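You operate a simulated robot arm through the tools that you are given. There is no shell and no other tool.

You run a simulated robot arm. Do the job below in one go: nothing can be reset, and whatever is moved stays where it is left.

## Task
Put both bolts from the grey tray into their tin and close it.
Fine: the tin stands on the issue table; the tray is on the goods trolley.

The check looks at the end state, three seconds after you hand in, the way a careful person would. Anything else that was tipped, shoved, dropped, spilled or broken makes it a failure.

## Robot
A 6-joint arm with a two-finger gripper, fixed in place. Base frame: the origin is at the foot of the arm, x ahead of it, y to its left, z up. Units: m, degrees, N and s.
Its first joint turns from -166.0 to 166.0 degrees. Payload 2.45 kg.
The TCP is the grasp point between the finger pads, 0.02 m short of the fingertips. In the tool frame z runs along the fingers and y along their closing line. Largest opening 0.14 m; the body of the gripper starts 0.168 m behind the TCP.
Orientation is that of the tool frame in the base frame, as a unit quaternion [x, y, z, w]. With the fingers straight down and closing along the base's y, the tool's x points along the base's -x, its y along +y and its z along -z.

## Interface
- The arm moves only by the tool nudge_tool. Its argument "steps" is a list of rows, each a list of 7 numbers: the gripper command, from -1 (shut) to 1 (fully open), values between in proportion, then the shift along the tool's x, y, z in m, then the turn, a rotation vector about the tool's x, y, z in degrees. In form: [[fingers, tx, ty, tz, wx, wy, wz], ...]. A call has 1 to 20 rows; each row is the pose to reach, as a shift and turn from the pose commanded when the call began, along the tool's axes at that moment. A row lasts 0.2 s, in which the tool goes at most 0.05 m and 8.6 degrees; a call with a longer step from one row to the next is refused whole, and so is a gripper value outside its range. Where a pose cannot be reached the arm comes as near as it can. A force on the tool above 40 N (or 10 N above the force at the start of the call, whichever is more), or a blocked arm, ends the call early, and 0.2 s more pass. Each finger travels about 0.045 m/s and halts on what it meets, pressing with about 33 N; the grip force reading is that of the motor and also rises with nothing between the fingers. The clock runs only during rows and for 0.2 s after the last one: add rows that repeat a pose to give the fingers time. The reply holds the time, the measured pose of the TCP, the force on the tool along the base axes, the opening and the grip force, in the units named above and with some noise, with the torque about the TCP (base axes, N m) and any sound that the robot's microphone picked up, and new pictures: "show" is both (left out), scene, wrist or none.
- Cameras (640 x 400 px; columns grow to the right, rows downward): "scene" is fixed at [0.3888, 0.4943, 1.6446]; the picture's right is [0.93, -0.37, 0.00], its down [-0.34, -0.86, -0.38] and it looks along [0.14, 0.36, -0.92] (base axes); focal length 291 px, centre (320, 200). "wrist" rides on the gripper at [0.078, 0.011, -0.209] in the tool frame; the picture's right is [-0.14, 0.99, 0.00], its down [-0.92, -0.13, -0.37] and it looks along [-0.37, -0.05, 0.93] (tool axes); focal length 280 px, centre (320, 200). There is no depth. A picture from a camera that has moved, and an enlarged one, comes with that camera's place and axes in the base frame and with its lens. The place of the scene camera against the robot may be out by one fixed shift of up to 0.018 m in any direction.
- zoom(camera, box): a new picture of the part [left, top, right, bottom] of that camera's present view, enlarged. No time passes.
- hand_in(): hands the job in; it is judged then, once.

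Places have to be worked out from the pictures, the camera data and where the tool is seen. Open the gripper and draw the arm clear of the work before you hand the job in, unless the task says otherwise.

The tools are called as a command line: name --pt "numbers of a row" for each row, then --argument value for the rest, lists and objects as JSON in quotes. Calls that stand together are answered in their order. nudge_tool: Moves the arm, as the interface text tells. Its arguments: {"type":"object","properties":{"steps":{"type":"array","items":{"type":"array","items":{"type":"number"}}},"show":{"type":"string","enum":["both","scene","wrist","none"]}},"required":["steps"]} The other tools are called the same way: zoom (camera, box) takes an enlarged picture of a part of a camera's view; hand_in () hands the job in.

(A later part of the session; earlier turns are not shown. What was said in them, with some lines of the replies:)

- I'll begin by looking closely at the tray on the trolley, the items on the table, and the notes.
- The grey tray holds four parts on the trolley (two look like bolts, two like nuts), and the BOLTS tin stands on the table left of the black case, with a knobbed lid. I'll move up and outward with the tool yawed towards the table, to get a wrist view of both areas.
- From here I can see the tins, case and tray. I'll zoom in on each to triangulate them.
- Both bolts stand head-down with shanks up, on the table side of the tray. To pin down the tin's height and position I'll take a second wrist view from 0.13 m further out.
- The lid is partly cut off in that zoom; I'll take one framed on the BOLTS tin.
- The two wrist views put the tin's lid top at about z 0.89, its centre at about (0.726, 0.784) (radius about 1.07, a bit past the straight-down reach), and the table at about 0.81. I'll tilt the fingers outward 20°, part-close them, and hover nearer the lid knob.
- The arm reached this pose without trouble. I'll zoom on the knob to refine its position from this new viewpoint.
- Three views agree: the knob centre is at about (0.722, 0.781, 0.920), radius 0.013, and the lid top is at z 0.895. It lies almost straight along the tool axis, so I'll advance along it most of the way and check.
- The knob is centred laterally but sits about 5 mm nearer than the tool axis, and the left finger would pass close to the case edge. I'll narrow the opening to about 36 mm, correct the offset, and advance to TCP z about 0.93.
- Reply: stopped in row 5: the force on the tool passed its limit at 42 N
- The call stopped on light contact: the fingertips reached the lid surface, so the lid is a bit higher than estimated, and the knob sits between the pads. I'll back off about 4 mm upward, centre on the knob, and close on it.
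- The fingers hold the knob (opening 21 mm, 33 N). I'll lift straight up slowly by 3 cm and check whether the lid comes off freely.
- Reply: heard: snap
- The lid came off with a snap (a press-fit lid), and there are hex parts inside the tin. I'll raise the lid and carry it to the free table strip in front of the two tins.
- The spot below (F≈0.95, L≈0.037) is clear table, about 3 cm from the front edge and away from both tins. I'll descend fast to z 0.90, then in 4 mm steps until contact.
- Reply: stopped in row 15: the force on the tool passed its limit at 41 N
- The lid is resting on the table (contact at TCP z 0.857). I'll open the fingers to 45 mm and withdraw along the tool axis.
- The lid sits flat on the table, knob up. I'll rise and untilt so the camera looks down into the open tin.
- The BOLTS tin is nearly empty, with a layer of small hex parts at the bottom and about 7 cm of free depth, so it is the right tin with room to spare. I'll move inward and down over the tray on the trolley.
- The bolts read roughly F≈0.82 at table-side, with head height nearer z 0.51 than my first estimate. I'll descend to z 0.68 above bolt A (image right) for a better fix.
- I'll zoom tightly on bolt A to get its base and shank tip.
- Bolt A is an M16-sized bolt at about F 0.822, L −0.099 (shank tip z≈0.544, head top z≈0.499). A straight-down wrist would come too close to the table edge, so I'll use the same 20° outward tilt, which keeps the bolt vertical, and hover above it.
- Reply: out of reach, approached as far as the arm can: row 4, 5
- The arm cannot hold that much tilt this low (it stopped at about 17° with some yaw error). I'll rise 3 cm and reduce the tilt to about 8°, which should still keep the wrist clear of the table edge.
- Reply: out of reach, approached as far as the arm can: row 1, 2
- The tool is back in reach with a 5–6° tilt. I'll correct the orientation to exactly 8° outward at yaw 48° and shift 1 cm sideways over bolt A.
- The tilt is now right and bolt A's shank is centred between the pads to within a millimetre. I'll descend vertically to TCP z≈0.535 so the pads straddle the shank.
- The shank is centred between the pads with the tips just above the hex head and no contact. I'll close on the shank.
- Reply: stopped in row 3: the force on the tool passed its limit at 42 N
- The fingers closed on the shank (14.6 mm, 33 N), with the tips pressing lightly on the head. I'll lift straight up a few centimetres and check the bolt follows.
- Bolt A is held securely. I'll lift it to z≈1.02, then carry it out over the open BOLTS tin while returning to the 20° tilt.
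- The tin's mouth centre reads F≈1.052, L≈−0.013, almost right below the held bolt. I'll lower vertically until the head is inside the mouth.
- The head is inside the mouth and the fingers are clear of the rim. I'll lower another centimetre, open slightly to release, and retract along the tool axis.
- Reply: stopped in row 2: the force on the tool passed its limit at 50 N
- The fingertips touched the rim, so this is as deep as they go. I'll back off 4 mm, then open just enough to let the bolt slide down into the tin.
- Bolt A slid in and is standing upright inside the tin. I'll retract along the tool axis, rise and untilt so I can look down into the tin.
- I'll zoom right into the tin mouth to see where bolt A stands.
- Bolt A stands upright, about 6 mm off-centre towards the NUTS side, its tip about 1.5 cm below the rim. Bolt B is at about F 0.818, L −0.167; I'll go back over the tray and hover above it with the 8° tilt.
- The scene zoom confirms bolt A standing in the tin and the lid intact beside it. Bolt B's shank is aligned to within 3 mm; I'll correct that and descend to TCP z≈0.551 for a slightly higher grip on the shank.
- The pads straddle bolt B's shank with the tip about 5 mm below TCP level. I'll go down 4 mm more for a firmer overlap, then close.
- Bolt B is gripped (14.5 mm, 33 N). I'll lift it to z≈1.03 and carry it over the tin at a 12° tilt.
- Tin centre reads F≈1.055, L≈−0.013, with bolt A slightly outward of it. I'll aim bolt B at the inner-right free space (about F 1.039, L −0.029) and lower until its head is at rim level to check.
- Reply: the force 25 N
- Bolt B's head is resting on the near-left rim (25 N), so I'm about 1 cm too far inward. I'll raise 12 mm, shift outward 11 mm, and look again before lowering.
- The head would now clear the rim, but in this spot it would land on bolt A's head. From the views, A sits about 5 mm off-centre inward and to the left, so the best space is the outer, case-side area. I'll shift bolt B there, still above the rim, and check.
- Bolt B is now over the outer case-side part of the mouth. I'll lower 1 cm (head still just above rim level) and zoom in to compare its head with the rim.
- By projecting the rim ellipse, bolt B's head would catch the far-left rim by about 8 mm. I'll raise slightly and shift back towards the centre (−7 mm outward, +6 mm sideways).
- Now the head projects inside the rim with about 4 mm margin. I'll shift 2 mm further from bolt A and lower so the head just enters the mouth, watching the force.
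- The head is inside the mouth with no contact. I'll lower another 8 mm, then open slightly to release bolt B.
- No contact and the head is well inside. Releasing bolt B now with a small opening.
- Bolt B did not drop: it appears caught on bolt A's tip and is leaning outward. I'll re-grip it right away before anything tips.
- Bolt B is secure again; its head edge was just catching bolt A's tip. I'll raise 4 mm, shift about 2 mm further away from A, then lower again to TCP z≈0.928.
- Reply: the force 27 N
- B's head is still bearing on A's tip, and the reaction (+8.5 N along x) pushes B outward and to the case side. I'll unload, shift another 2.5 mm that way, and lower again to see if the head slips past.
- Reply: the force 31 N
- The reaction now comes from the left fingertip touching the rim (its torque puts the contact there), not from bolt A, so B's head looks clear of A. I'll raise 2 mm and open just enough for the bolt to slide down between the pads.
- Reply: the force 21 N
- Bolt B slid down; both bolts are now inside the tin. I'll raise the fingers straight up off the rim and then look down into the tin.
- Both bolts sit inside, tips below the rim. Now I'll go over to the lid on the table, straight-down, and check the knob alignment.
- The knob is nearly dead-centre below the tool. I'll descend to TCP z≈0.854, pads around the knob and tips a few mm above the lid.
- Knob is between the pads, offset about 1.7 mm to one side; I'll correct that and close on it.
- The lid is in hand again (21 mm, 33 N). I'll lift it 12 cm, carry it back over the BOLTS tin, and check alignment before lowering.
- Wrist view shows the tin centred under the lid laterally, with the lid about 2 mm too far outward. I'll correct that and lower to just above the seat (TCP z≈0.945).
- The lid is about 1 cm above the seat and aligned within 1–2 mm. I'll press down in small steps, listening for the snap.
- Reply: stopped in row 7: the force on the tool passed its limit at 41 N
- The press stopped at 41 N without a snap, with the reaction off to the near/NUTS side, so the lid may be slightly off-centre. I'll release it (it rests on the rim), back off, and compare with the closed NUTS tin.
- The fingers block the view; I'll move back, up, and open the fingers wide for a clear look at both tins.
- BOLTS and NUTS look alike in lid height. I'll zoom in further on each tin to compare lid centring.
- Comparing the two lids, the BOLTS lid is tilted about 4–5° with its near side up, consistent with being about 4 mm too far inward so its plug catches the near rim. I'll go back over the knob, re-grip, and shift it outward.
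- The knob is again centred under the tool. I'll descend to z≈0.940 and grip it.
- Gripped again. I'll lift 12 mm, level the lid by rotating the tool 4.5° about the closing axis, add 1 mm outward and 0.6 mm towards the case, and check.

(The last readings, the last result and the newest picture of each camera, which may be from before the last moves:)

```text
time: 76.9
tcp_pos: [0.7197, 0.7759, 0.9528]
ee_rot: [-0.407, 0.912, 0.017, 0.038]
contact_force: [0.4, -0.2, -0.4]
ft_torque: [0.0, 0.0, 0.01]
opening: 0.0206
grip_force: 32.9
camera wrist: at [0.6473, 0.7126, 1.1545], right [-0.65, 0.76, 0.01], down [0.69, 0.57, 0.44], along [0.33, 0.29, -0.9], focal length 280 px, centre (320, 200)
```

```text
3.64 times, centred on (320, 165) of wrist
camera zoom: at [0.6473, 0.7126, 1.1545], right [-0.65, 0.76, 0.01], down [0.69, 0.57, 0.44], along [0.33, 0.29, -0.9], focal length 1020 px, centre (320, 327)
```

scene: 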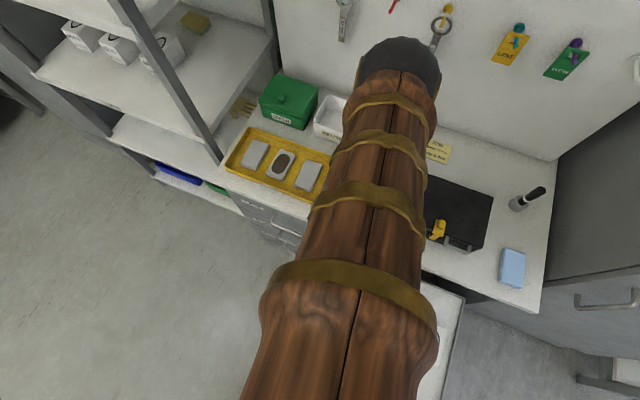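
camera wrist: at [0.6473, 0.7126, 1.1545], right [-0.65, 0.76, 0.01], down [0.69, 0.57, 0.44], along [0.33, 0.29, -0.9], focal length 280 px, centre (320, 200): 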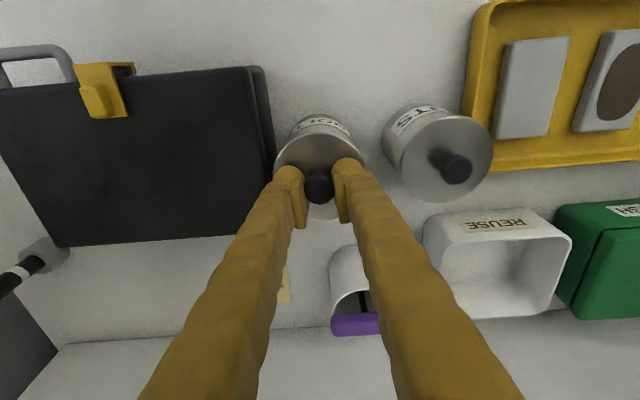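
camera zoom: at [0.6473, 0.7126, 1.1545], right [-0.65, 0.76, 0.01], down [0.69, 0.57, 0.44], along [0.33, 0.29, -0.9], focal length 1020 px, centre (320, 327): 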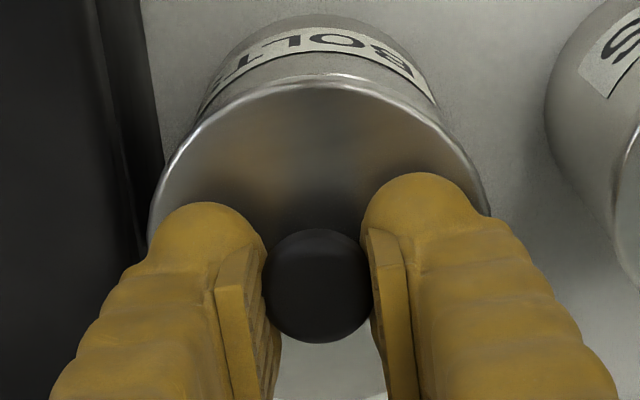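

I want to confirm the lid's tilt in the grip; I'll zoom on the visible near and far lid edges.

zoom --camera "wrist" --box '[265, 125, 375, 235]'

zoom --camera "scene" --box '[330, 120, 440, 220]'

```text
3.64 times, centred on (320, 180) of wrist
camera zoom: at [0.6473, 0.7126, 1.1545], right [-0.65, 0.76, 0.01], down [0.69, 0.57, 0.44], along [0.33, 0.29, -0.9], focal length 1020 px, centre (320, 273)
```

zoom: 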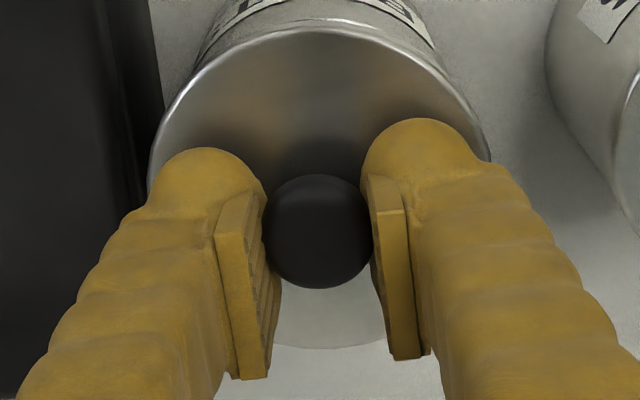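

```text
4.00 times, centred on (385, 170) of scene
camera zoom: at [0.3888, 0.4943, 1.6446], right [0.93, -0.37, 0.0], down [-0.34, -0.86, -0.38], along [0.14, 0.36, -0.92], focal length 1164 px, centre (60, 320)
```

zoom: 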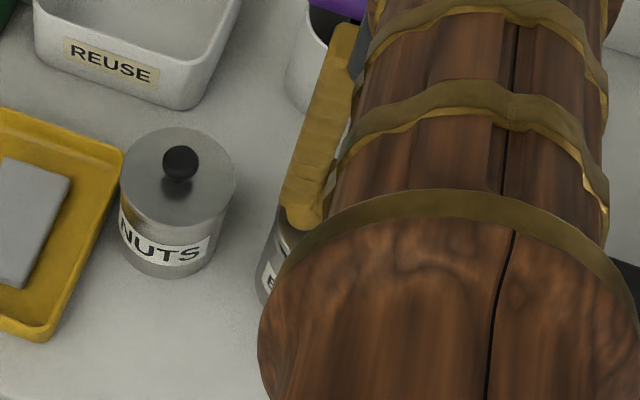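

Comparing near and far edges with the level reference, the lid is tilted about 7° in the grip, so about 2.5° remains. I'll rotate another 2.5° and fine-adjust (+1 mm outward, +1.4 mm sideways).

nudge_tool --pt "-1 -0.0005 0.0007 0 0 -1.2 0" --pt "-1 -0.001 0.0014 0 0 -2.5 0" --pt "-1 -0.001 0.0014 0 0 -2.5 0" --show "wrist"

zoom --camera "wrist" --box '[265, 105, 375, 215]'

```text
time: 77.7
tcp_pos: [0.7182, 0.7796, 0.9523]
ee_rot: [-0.407, 0.911, 0.026, 0.057]
contact_force: [0.6, 0.0, -0.1]
ft_torque: [0.0, 0.0, 0.03]
opening: 0.0208
grip_force: 32.9
camera wrist: at [0.641, 0.7084, 1.15], right [-0.65, 0.76, 0.02], down [0.67, 0.56, 0.48], along [0.36, 0.32, -0.88], focal length 280 px, centre (320, 200)
```

wrist: 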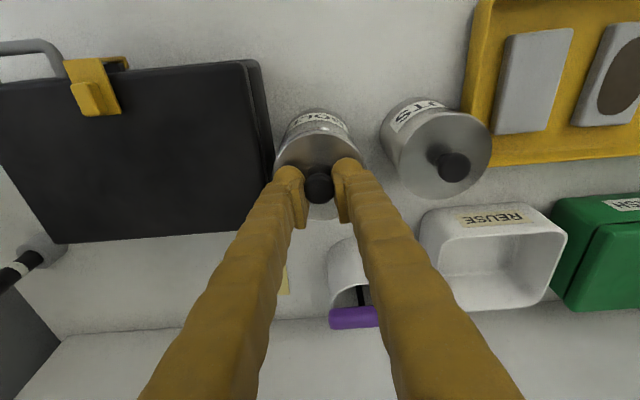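

```text
3.64 times, centred on (320, 160) of wrist
camera zoom: at [0.641, 0.7084, 1.15], right [-0.65, 0.76, 0.02], down [0.67, 0.56, 0.48], along [0.36, 0.32, -0.88], focal length 1020 px, centre (320, 346)
```

zoom: 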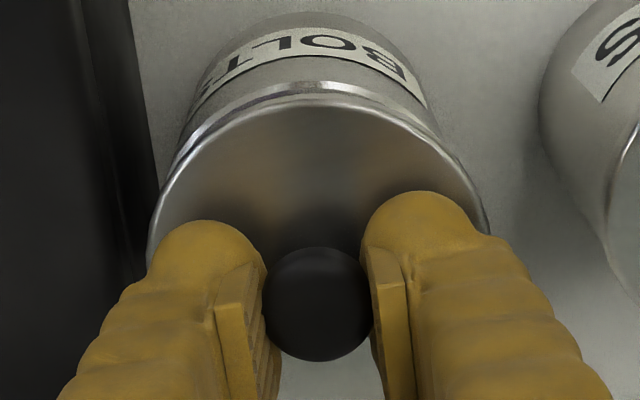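

The rim's near edge is now visible: by projection the lid is about 1–2 mm too far outward and 2 mm too far to the NUTS side. I'll correct both and press down in small steps.

nudge_tool --pt "-1 0.0015 -0.0018 -0.0002 0 0 0" --pt "-1 0.0022 -0.0018 0.0058 0 0 0" --pt "-1 0.0027 -0.0018 0.0097 0 0 0" --pt "-1 0.0031 -0.0018 0.0127 0 0 0" --pt "-1 0.0033 -0.0018 0.0147 0 0 0" --pt "-1 0.0036 -0.0018 0.0167 0 0 0" --pt "-1 0.0038 -0.0018 0.0187 0 0 0" --pt "-1 0.0041 -0.0018 0.0206 0 0 0" --show "wrist"

zoom --camera "wrist" --box '[265, 105, 375, 215]'

```text
time: 79.4
tcp_pos: [0.7198, 0.7787, 0.9369]
ee_rot: [-0.406, 0.911, 0.026, 0.061]
contact_force: [-3.1, -0.2, 6.4]
ft_torque: [-0.1, 0.17, -0.1]
opening: 0.0205
grip_force: 32.8
heard: snap
stopped in row 8: the force on the tool passed its limit at 42 N (the readings are from after the stop); the commanded pose is now the measured one
camera wrist: at [0.6412, 0.7072, 1.1341], right [-0.65, 0.76, 0.02], down [0.67, 0.56, 0.49], along [0.36, 0.33, -0.87], focal length 280 px, centre (320, 200)
```

wrist: 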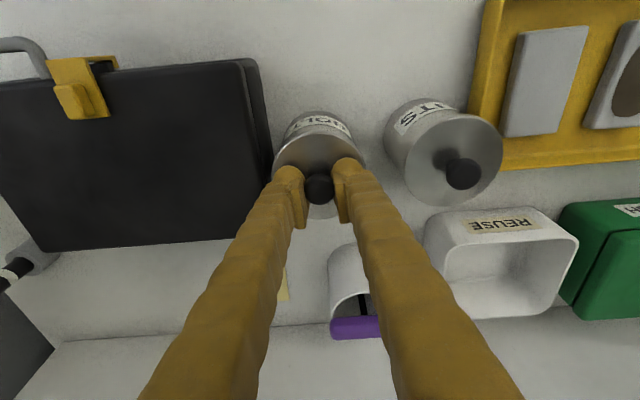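

```text
3.64 times, centred on (320, 160) of wrist
camera zoom: at [0.6412, 0.7072, 1.1341], right [-0.65, 0.76, 0.02], down [0.67, 0.56, 0.49], along [0.36, 0.33, -0.87], focal length 1020 px, centre (320, 346)
```

zoom: 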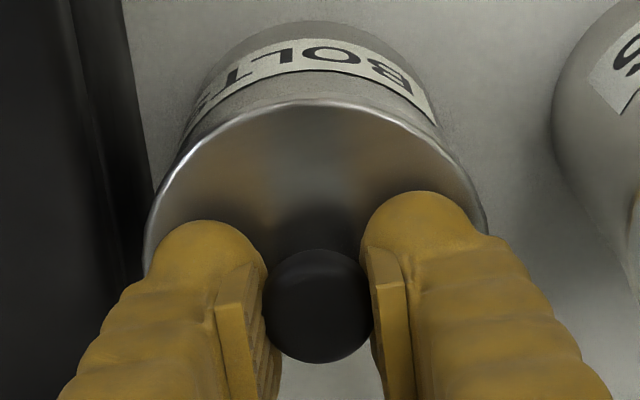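

Snap heard: the lid has seated. I'll open the fingers, withdraw, and look at both tins again.

nudge_tool --pt "-0.8 0 0 0 0 0 0" --pt "-0.486 0 0 0 0 0 0" --pt "-0.486 0 0 0 0 0 0" --pt "-0.486 0 0 -0.015 0 0 0" --pt "-0.486 0 0 -0.04 0 0 0" --pt "-0.486 0.01 0 -0.075 0 2 0" --pt "-0.3 0.04 0.01 -0.11 0 4 0" --pt "0.2 0.08 0.02 -0.14 0 6 0" --pt "0.6 0.12 0.03 -0.17 0 7 0" --pt "1 0.16 0.04 -0.195 0 7 0" --pt "1 0.175 0.04 -0.2 0 7 0" --pt "1 0.175 0.04 -0.2 0 7 0" --pt "1 0.175 0.04 -0.2 0 7 0" --show "both"

zoom --camera "wrist" --box '[282, 194, 346, 264]'

zoom --camera "wrist" --box '[342, 190, 406, 260]'

```text
refused: row 8 steps farther than a row can; nothing moved
```

```text
5.71 times, centred on (314, 229) of wrist
camera zoom: at [0.6412, 0.7072, 1.1341], right [-0.65, 0.76, 0.02], down [0.67, 0.56, 0.49], along [0.36, 0.33, -0.87], focal length 1602 px, centre (354, 34)
```

zoom: 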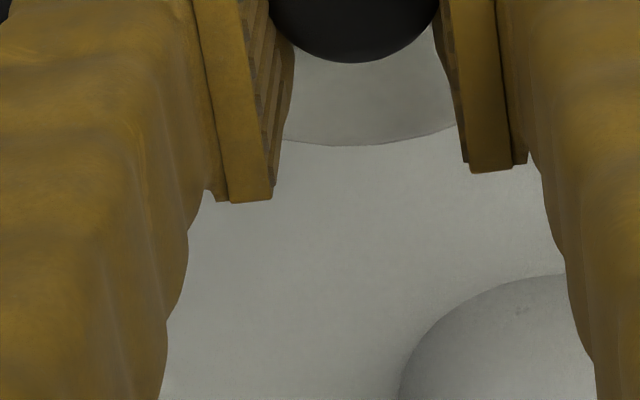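

```text
5.71 times, centred on (374, 225) of wrist
camera zoom: at [0.6412, 0.7072, 1.1341], right [-0.65, 0.76, 0.02], down [0.67, 0.56, 0.49], along [0.36, 0.33, -0.87], focal length 1602 px, centre (11, 57)
```

zoom: 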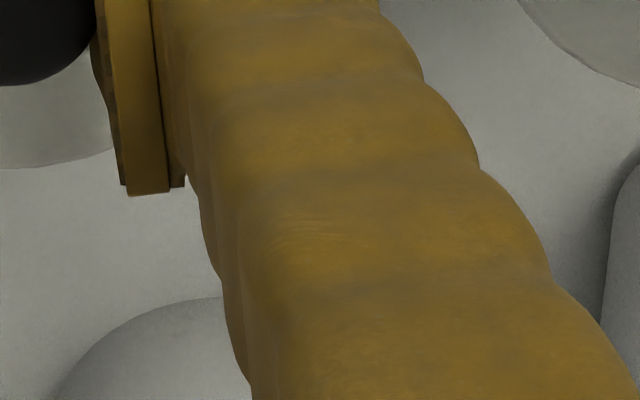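

The call was refused because one row was too long; nothing moved. I'll do the same retreat with smaller steps.

nudge_tool --pt "-0.8 0 0 0 0 0 0" --pt "-0.486 0 0 0 0 0 0" --pt "-0.486 0 0 0 0 0 0" --pt "-0.486 0 0 -0.015 0 0 0" --pt "-0.486 0 0 -0.04 0 0 0" --pt "-0.486 0.008 0 -0.075 0 2 0" --pt "-0.3 0.03 0.008 -0.105 0 4 0" --pt "0 0.06 0.016 -0.135 0 6 0" --pt "0.3 0.095 0.024 -0.16 0 7 0" --pt "0.6 0.13 0.032 -0.185 0 7 0" --pt "1 0.165 0.04 -0.2 0 7 0" --pt "1 0.175 0.04 -0.2 0 7 0" --pt "1 0.175 0.04 -0.2 0 7 0" --show "both"

zoom --camera "wrist" --box '[270, 190, 410, 280]'

```text
time: 82.2
tcp_pos: [0.5549, 0.657, 1.112]
ee_rot: [-0.407, 0.913, 0.002, 0.005]
contact_force: [-1.1, 0.0, -0.2]
ft_torque: [0.02, -0.01, 0.01]
opening: 0.1398
grip_force: 0.1
camera wrist: at [0.4938, 0.6039, 1.3209], right [-0.65, 0.76, 0.0], down [0.71, 0.6, 0.38], along [0.29, 0.25, -0.93], focal length 280 px, centre (320, 200)
```

scene: 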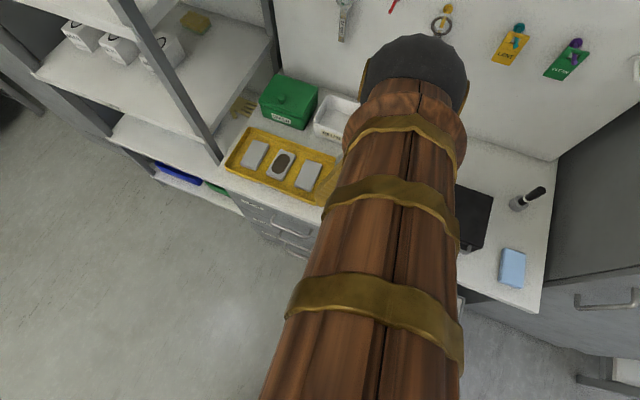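
wrist: 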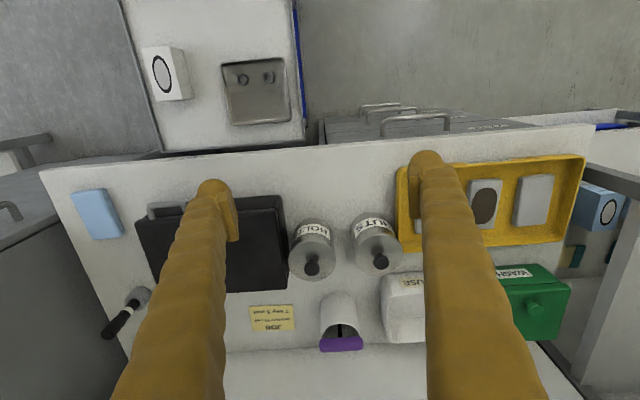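

```text
4.44 times, centred on (340, 235) of wrist
camera zoom: at [0.4938, 0.6039, 1.3209], right [-0.65, 0.76, 0.0], down [0.71, 0.6, 0.38], along [0.29, 0.25, -0.93], focal length 1246 px, centre (231, 44)
```

zoom: 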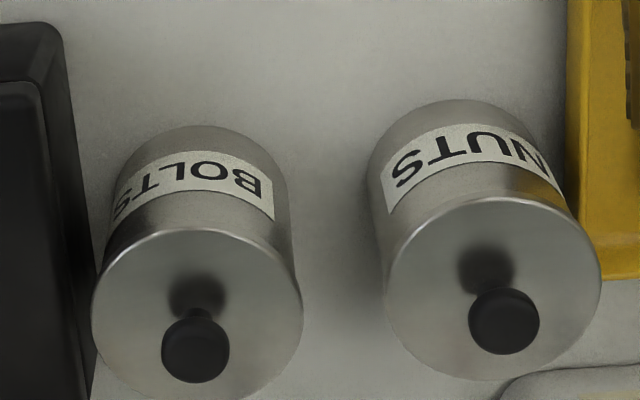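

The BOLTS lid now looks like the NUTS one. I'll zoom in closely to compare seating, and on the tray.

zoom --camera "wrist" --box '[280, 210, 350, 285]'

zoom --camera "wrist" --box '[342, 205, 412, 280]'

zoom --camera "wrist" --box '[130, 30, 310, 140]'

```text
5.33 times, centred on (315, 248) of wrist
camera zoom: at [0.4938, 0.6039, 1.3209], right [-0.65, 0.76, 0.0], down [0.71, 0.6, 0.38], along [0.29, 0.25, -0.93], focal length 1495 px, centre (347, -53)
```

zoom: 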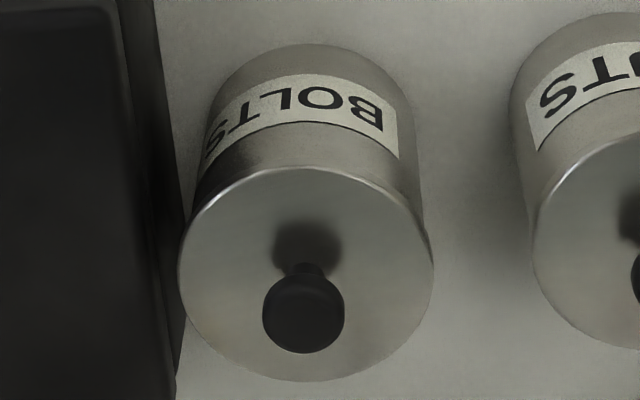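

```text
5.33 times, centred on (377, 242) of wrist
camera zoom: at [0.4938, 0.6039, 1.3209], right [-0.65, 0.76, 0.0], down [0.71, 0.6, 0.38], along [0.29, 0.25, -0.93], focal length 1495 px, centre (16, -27)
```

zoom: 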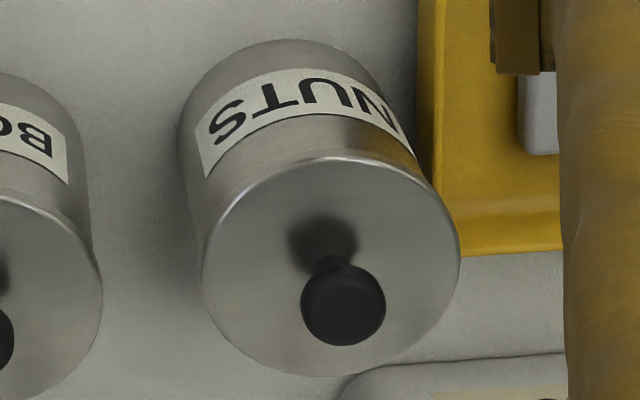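

```text
3.56 times, centred on (220, 85) of wrist
camera zoom: at [0.4938, 0.6039, 1.3209], right [-0.65, 0.76, 0.0], down [0.71, 0.6, 0.38], along [0.29, 0.25, -0.93], focal length 997 px, centre (676, 609)
```

zoom: 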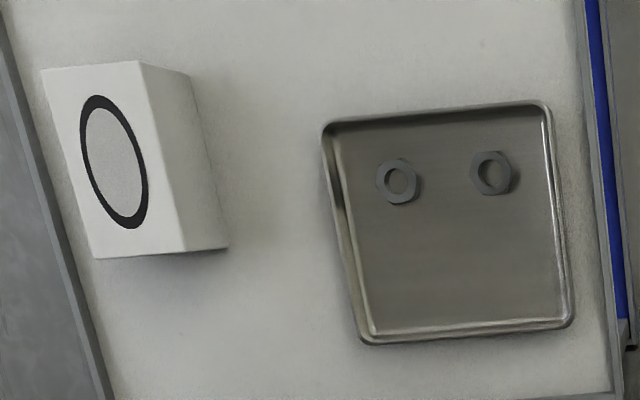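

The lid is level and seated like the NUTS lid; the tray holds just the two nuts, undisturbed. I'll withdraw the open gripper well clear and take a final scene look.

nudge_tool --pt "1 0.03 0 -0.03 0 0 0" --pt "1 0.06 0 -0.06 0 0 0" --pt "1 0.1 0 -0.08 0 0 0" --pt "1 0.14 0 -0.09 0 0 0" --pt "1 0.18 0.03 -0.09 0 0 0" --pt "1 0.22 0.06 -0.09 0 0 0" --pt "1 0.25 0.09 -0.09 0 0 0" --pt "1 0.25 0.13 -0.09 0 0 0" --pt "1 0.25 0.17 -0.09 0 0 0" --pt "1 0.25 0.2 -0.09 0 0 0" --pt "1 0.25 0.2 -0.09 0 0 0" --show "both"

zoom --camera "scene" --box '[320, 130, 440, 230]'

zoom --camera "scene" --box '[220, 60, 560, 400]'

```text
time: 83.6
tcp_pos: [0.4101, 0.5532, 1.0717]
ee_rot: [-0.391, 0.916, -0.048, -0.077]
contact_force: [-0.8, 1.3, 0.9]
ft_torque: [-0.03, -0.11, 0.02]
opening: 0.1401
grip_force: 0.0
stopped in row 7: the arm was blocked; the commanded pose is now the measured one
camera wrist: at [0.3693, 0.5367, 1.2923], right [-0.62, 0.78, -0.05], down [0.76, 0.62, 0.2], along [0.19, 0.09, -0.98], focal length 280 px, centre (320, 200)
```

scene: 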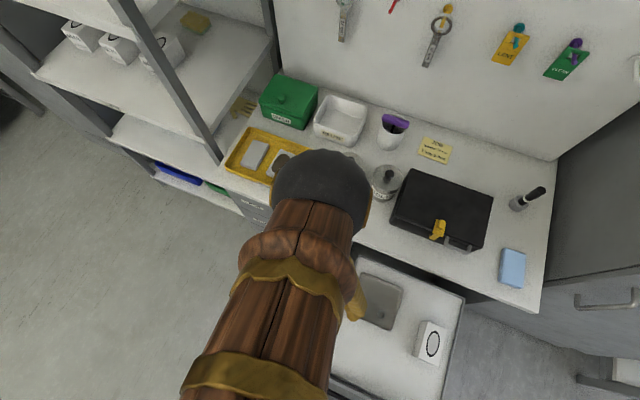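
wrist: 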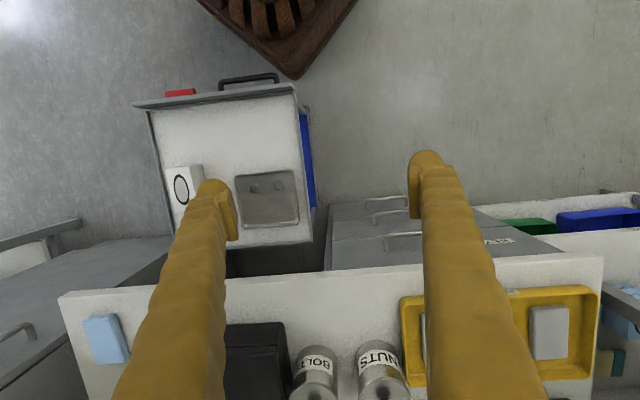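

```text
4.00 times, centred on (380, 180) of scene
camera zoom: at [0.3888, 0.4943, 1.6446], right [0.93, -0.37, 0.0], down [-0.34, -0.86, -0.38], along [0.14, 0.36, -0.92], focal length 1164 px, centre (80, 280)
```

zoom: 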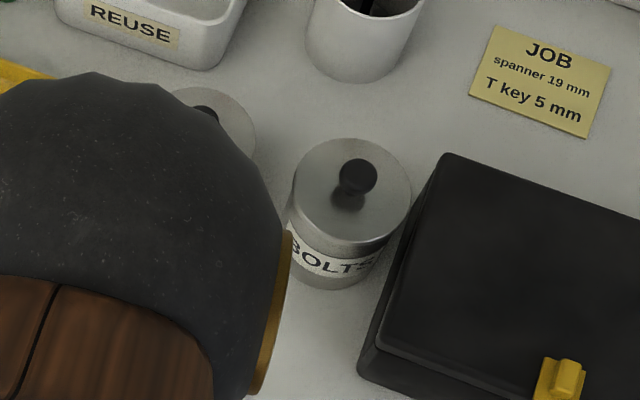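

```text
1.18 times, centred on (390, 230) of scene
camera zoom: at [0.3888, 0.4943, 1.6446], right [0.93, -0.37, 0.0], down [-0.34, -0.86, -0.38], along [0.14, 0.36, -0.92], focal length 342 px, centre (238, 165)
```

zoom: 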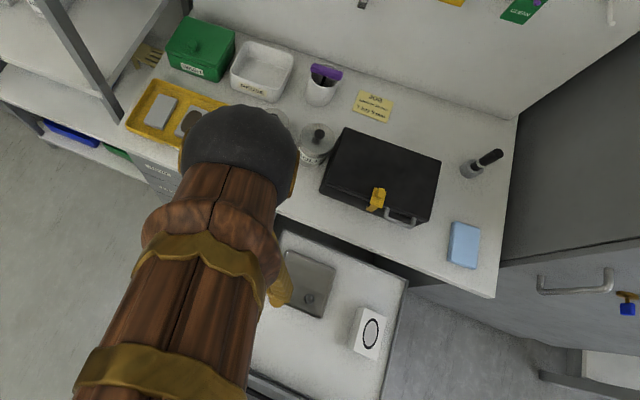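

The arm stopped because a link was blocked during the fold-back (tool forces are near zero, and nothing in the scene has moved). I'll ease out of that: straighten the tilt and move slightly outward and up.

nudge_tool --pt "1 -0.01 0 -0.015 0 -4 0" --pt "1 -0.02 0 -0.03 0 -8 0" --pt "1 -0.03 0 -0.05 0 -10 0" --pt "1 -0.03 0 -0.05 0 -10 0" --show "both"

```text
time: 84.8
tcp_pos: [0.4523, 0.577, 1.0887]
ee_rot: [-0.385, 0.923, -0.024, -0.014]
contact_force: [0.1, -0.4, 0.7]
ft_torque: [0.04, -0.09, -0.01]
opening: 0.1398
grip_force: 0.0
stopped in row 4: the arm was blocked; the commanded pose is now the measured one
camera wrist: at [0.3898, 0.5411, 1.3017], right [-0.61, 0.79, -0.04], down [0.74, 0.58, 0.33], along [0.29, 0.17, -0.94], focal length 280 px, centre (320, 200)
```

scene: 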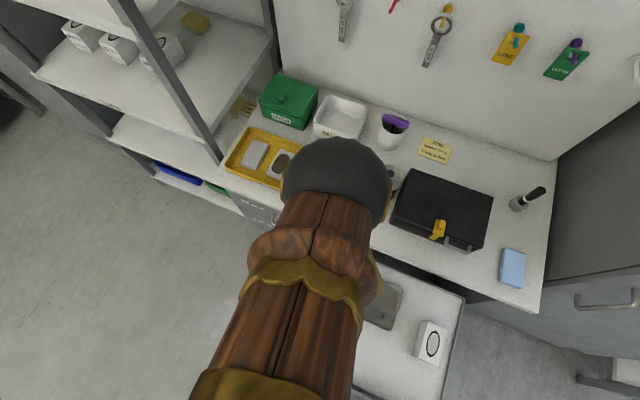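
wrist: 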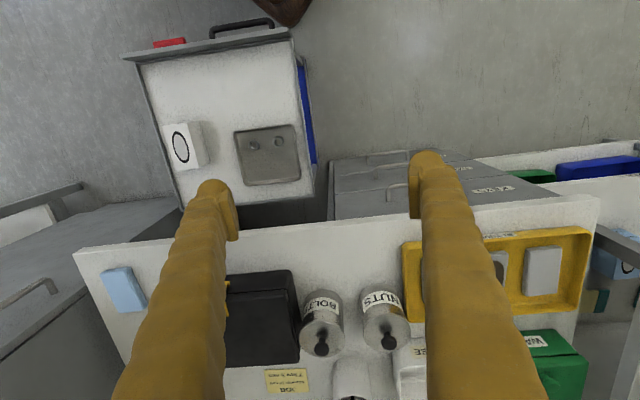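

Still lightly blocked when rising here, with no tool force. I'll move instead to the earlier known-free pose (a bit outward and sideways, tool straight), which is clear of the table items.

nudge_tool --pt "1 -0.01 -0.015 0 -0.6 -0.9 -0.9" --pt "1 -0.02 -0.03 0 -1.2 -1.8 -1.8" --pt "1 -0.03 -0.045 0 -1.86 -2.59 -2.72" --pt "1 -0.03 -0.045 0 -1.86 -2.59 -2.72" --show "both"

```text
time: 85.8
tcp_pos: [0.499, 0.5681, 1.0945]
ee_rot: [-0.409, 0.913, 0.002, 0.005]
contact_force: [-0.6, 0.0, 0.1]
ft_torque: [-0.01, 0.02, -0.01]
opening: 0.14
grip_force: 0.1
camera wrist: at [0.4373, 0.5161, 1.3034], right [-0.65, 0.76, 0.0], down [0.71, 0.6, 0.38], along [0.29, 0.25, -0.93], focal length 280 px, centre (320, 200)
```

scene: 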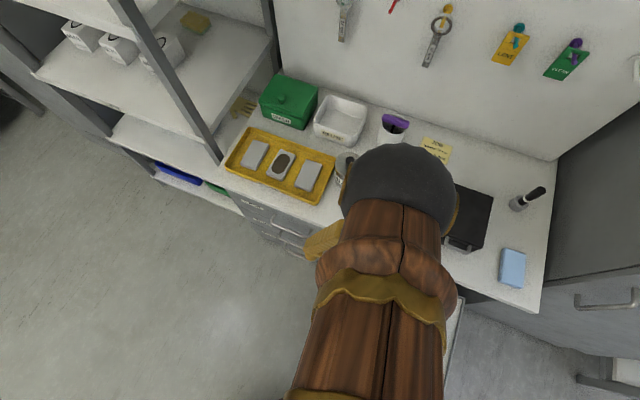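
wrist: 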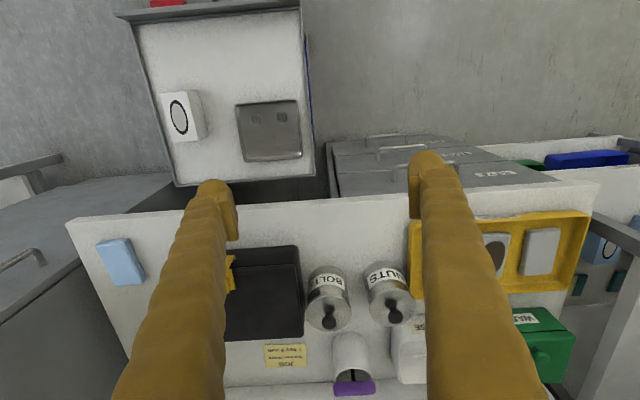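

The arm moves freely again. I'll return to the starting pose by retracing the path I came in on (raise, then back with the yaw unwinding).

nudge_tool --pt "1 0 0 -0.0273 0 0 0" --pt "1 0 0 -0.0545 0 0 0" --pt "1 0.0284 0.0259 -0.0607 0 0 6" --pt "1 0.0568 0.0518 -0.067 0 0 12" --pt "1 0.0851 0.0777 -0.0732 0 0 18" --pt "1 0.1135 0.1037 -0.0795 0 0 24" --pt "1 0.1419 0.1296 -0.0857 0 0 30" --pt "1 0.1703 0.1555 -0.092 0 0 36" --pt "1 0.1986 0.1814 -0.0982 0 0 42" --pt "1 0.227 0.2073 -0.1045 0 0 48" --pt "1 0.227 0.2073 -0.1045 0 0 48" --show "both"

zoom --camera "scene" --box '[310, 120, 450, 230]'

zoom --camera "scene" --box '[320, 250, 480, 400]'

```text
time: 87.2
tcp_pos: [0.3962, 0.5704, 1.0514]
ee_rot: [-0.218, 0.972, -0.059, -0.06]
contact_force: [-0.7, -0.4, -0.3]
ft_torque: [-0.02, -0.05, 0.02]
opening: 0.1403
grip_force: 0.0
stopped in row 6: the arm was blocked; the commanded pose is now the measured one
camera wrist: at [0.3399, 0.5763, 1.2685], right [-0.3, 0.95, -0.11], down [0.92, 0.32, 0.24], along [0.27, -0.02, -0.96], focal length 280 px, centre (320, 200)
```

scene: 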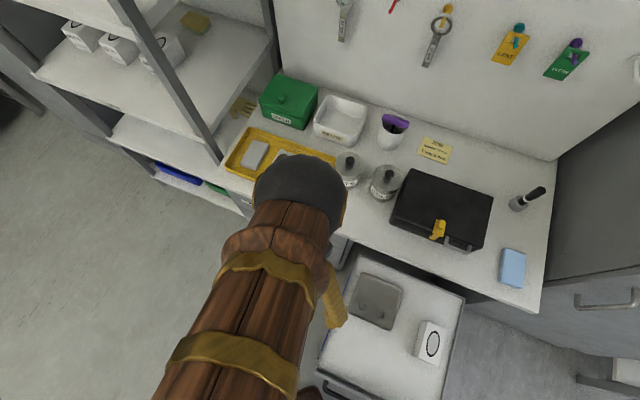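
wrist: 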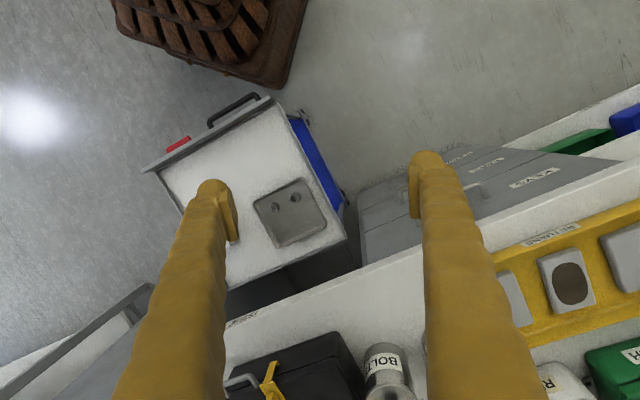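

```text
3.64 times, centred on (380, 175) of scene
camera zoom: at [0.3888, 0.4943, 1.6446], right [0.93, -0.37, 0.0], down [-0.34, -0.86, -0.38], along [0.14, 0.36, -0.92], focal length 1058 px, centre (102, 291)
```

zoom: 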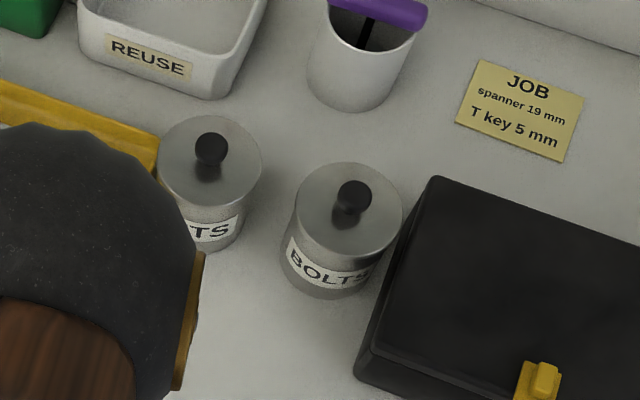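

```text
2.67 times, centred on (400, 325) of scene
camera zoom: at [0.3888, 0.4943, 1.6446], right [0.93, -0.37, 0.0], down [-0.34, -0.86, -0.38], along [0.14, 0.36, -0.92], focal length 776 px, centre (107, -133)
```

zoom: 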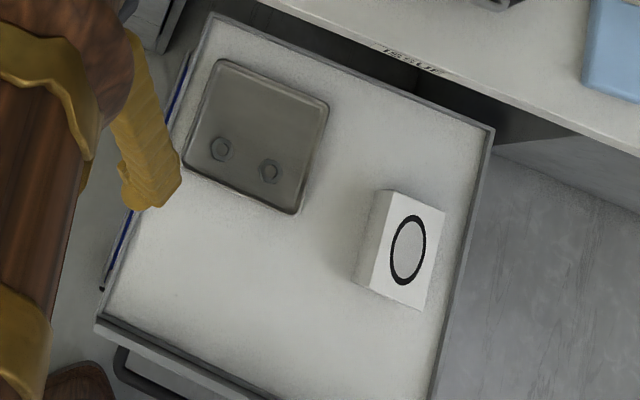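

Everything checks out. The BOLTS tin is closed and level beside the NUTS tin, and the tray and box on the trolley are where they started, with only the two nuts left in the tray. The arm stopped short of its start pose because a link was blocked again, with no force on the tool. The gripper is open and clear of the work, so I'm handing in.

hand_in

```text
The job is handed in.
```

I put both bolts from the grey tray into the BOLTS tin on the issue table and pressed the lid on until it snapped. The job is handed in.

- **Lid:** The first try at closing left the lid tilted on the rim. I picked it up, re-centred it and pressed again, and it snapped. It now sits level, like the lid on the NUTS tin.
- **Placing the bolts:** Bolt B first caught on bolt A inside the tin, so I had to shift it before it dropped in. During the placing, the fingers and bolt B's head pressed on the tin's rim a few times, up to about 50 N. I saw no movement of the tin.
- **Everything else:** The two nuts are still in the tray. The tray, the box on the trolley and the other items on the table look unmoved in the final pictures.
- **Arm:** Backing away, it was blocked three times with almost no force on the tool. I couldn't tell what was blocking it. It ended short of its start pose, but the gripper is open and clear of the table, about half a metre above the trolley.
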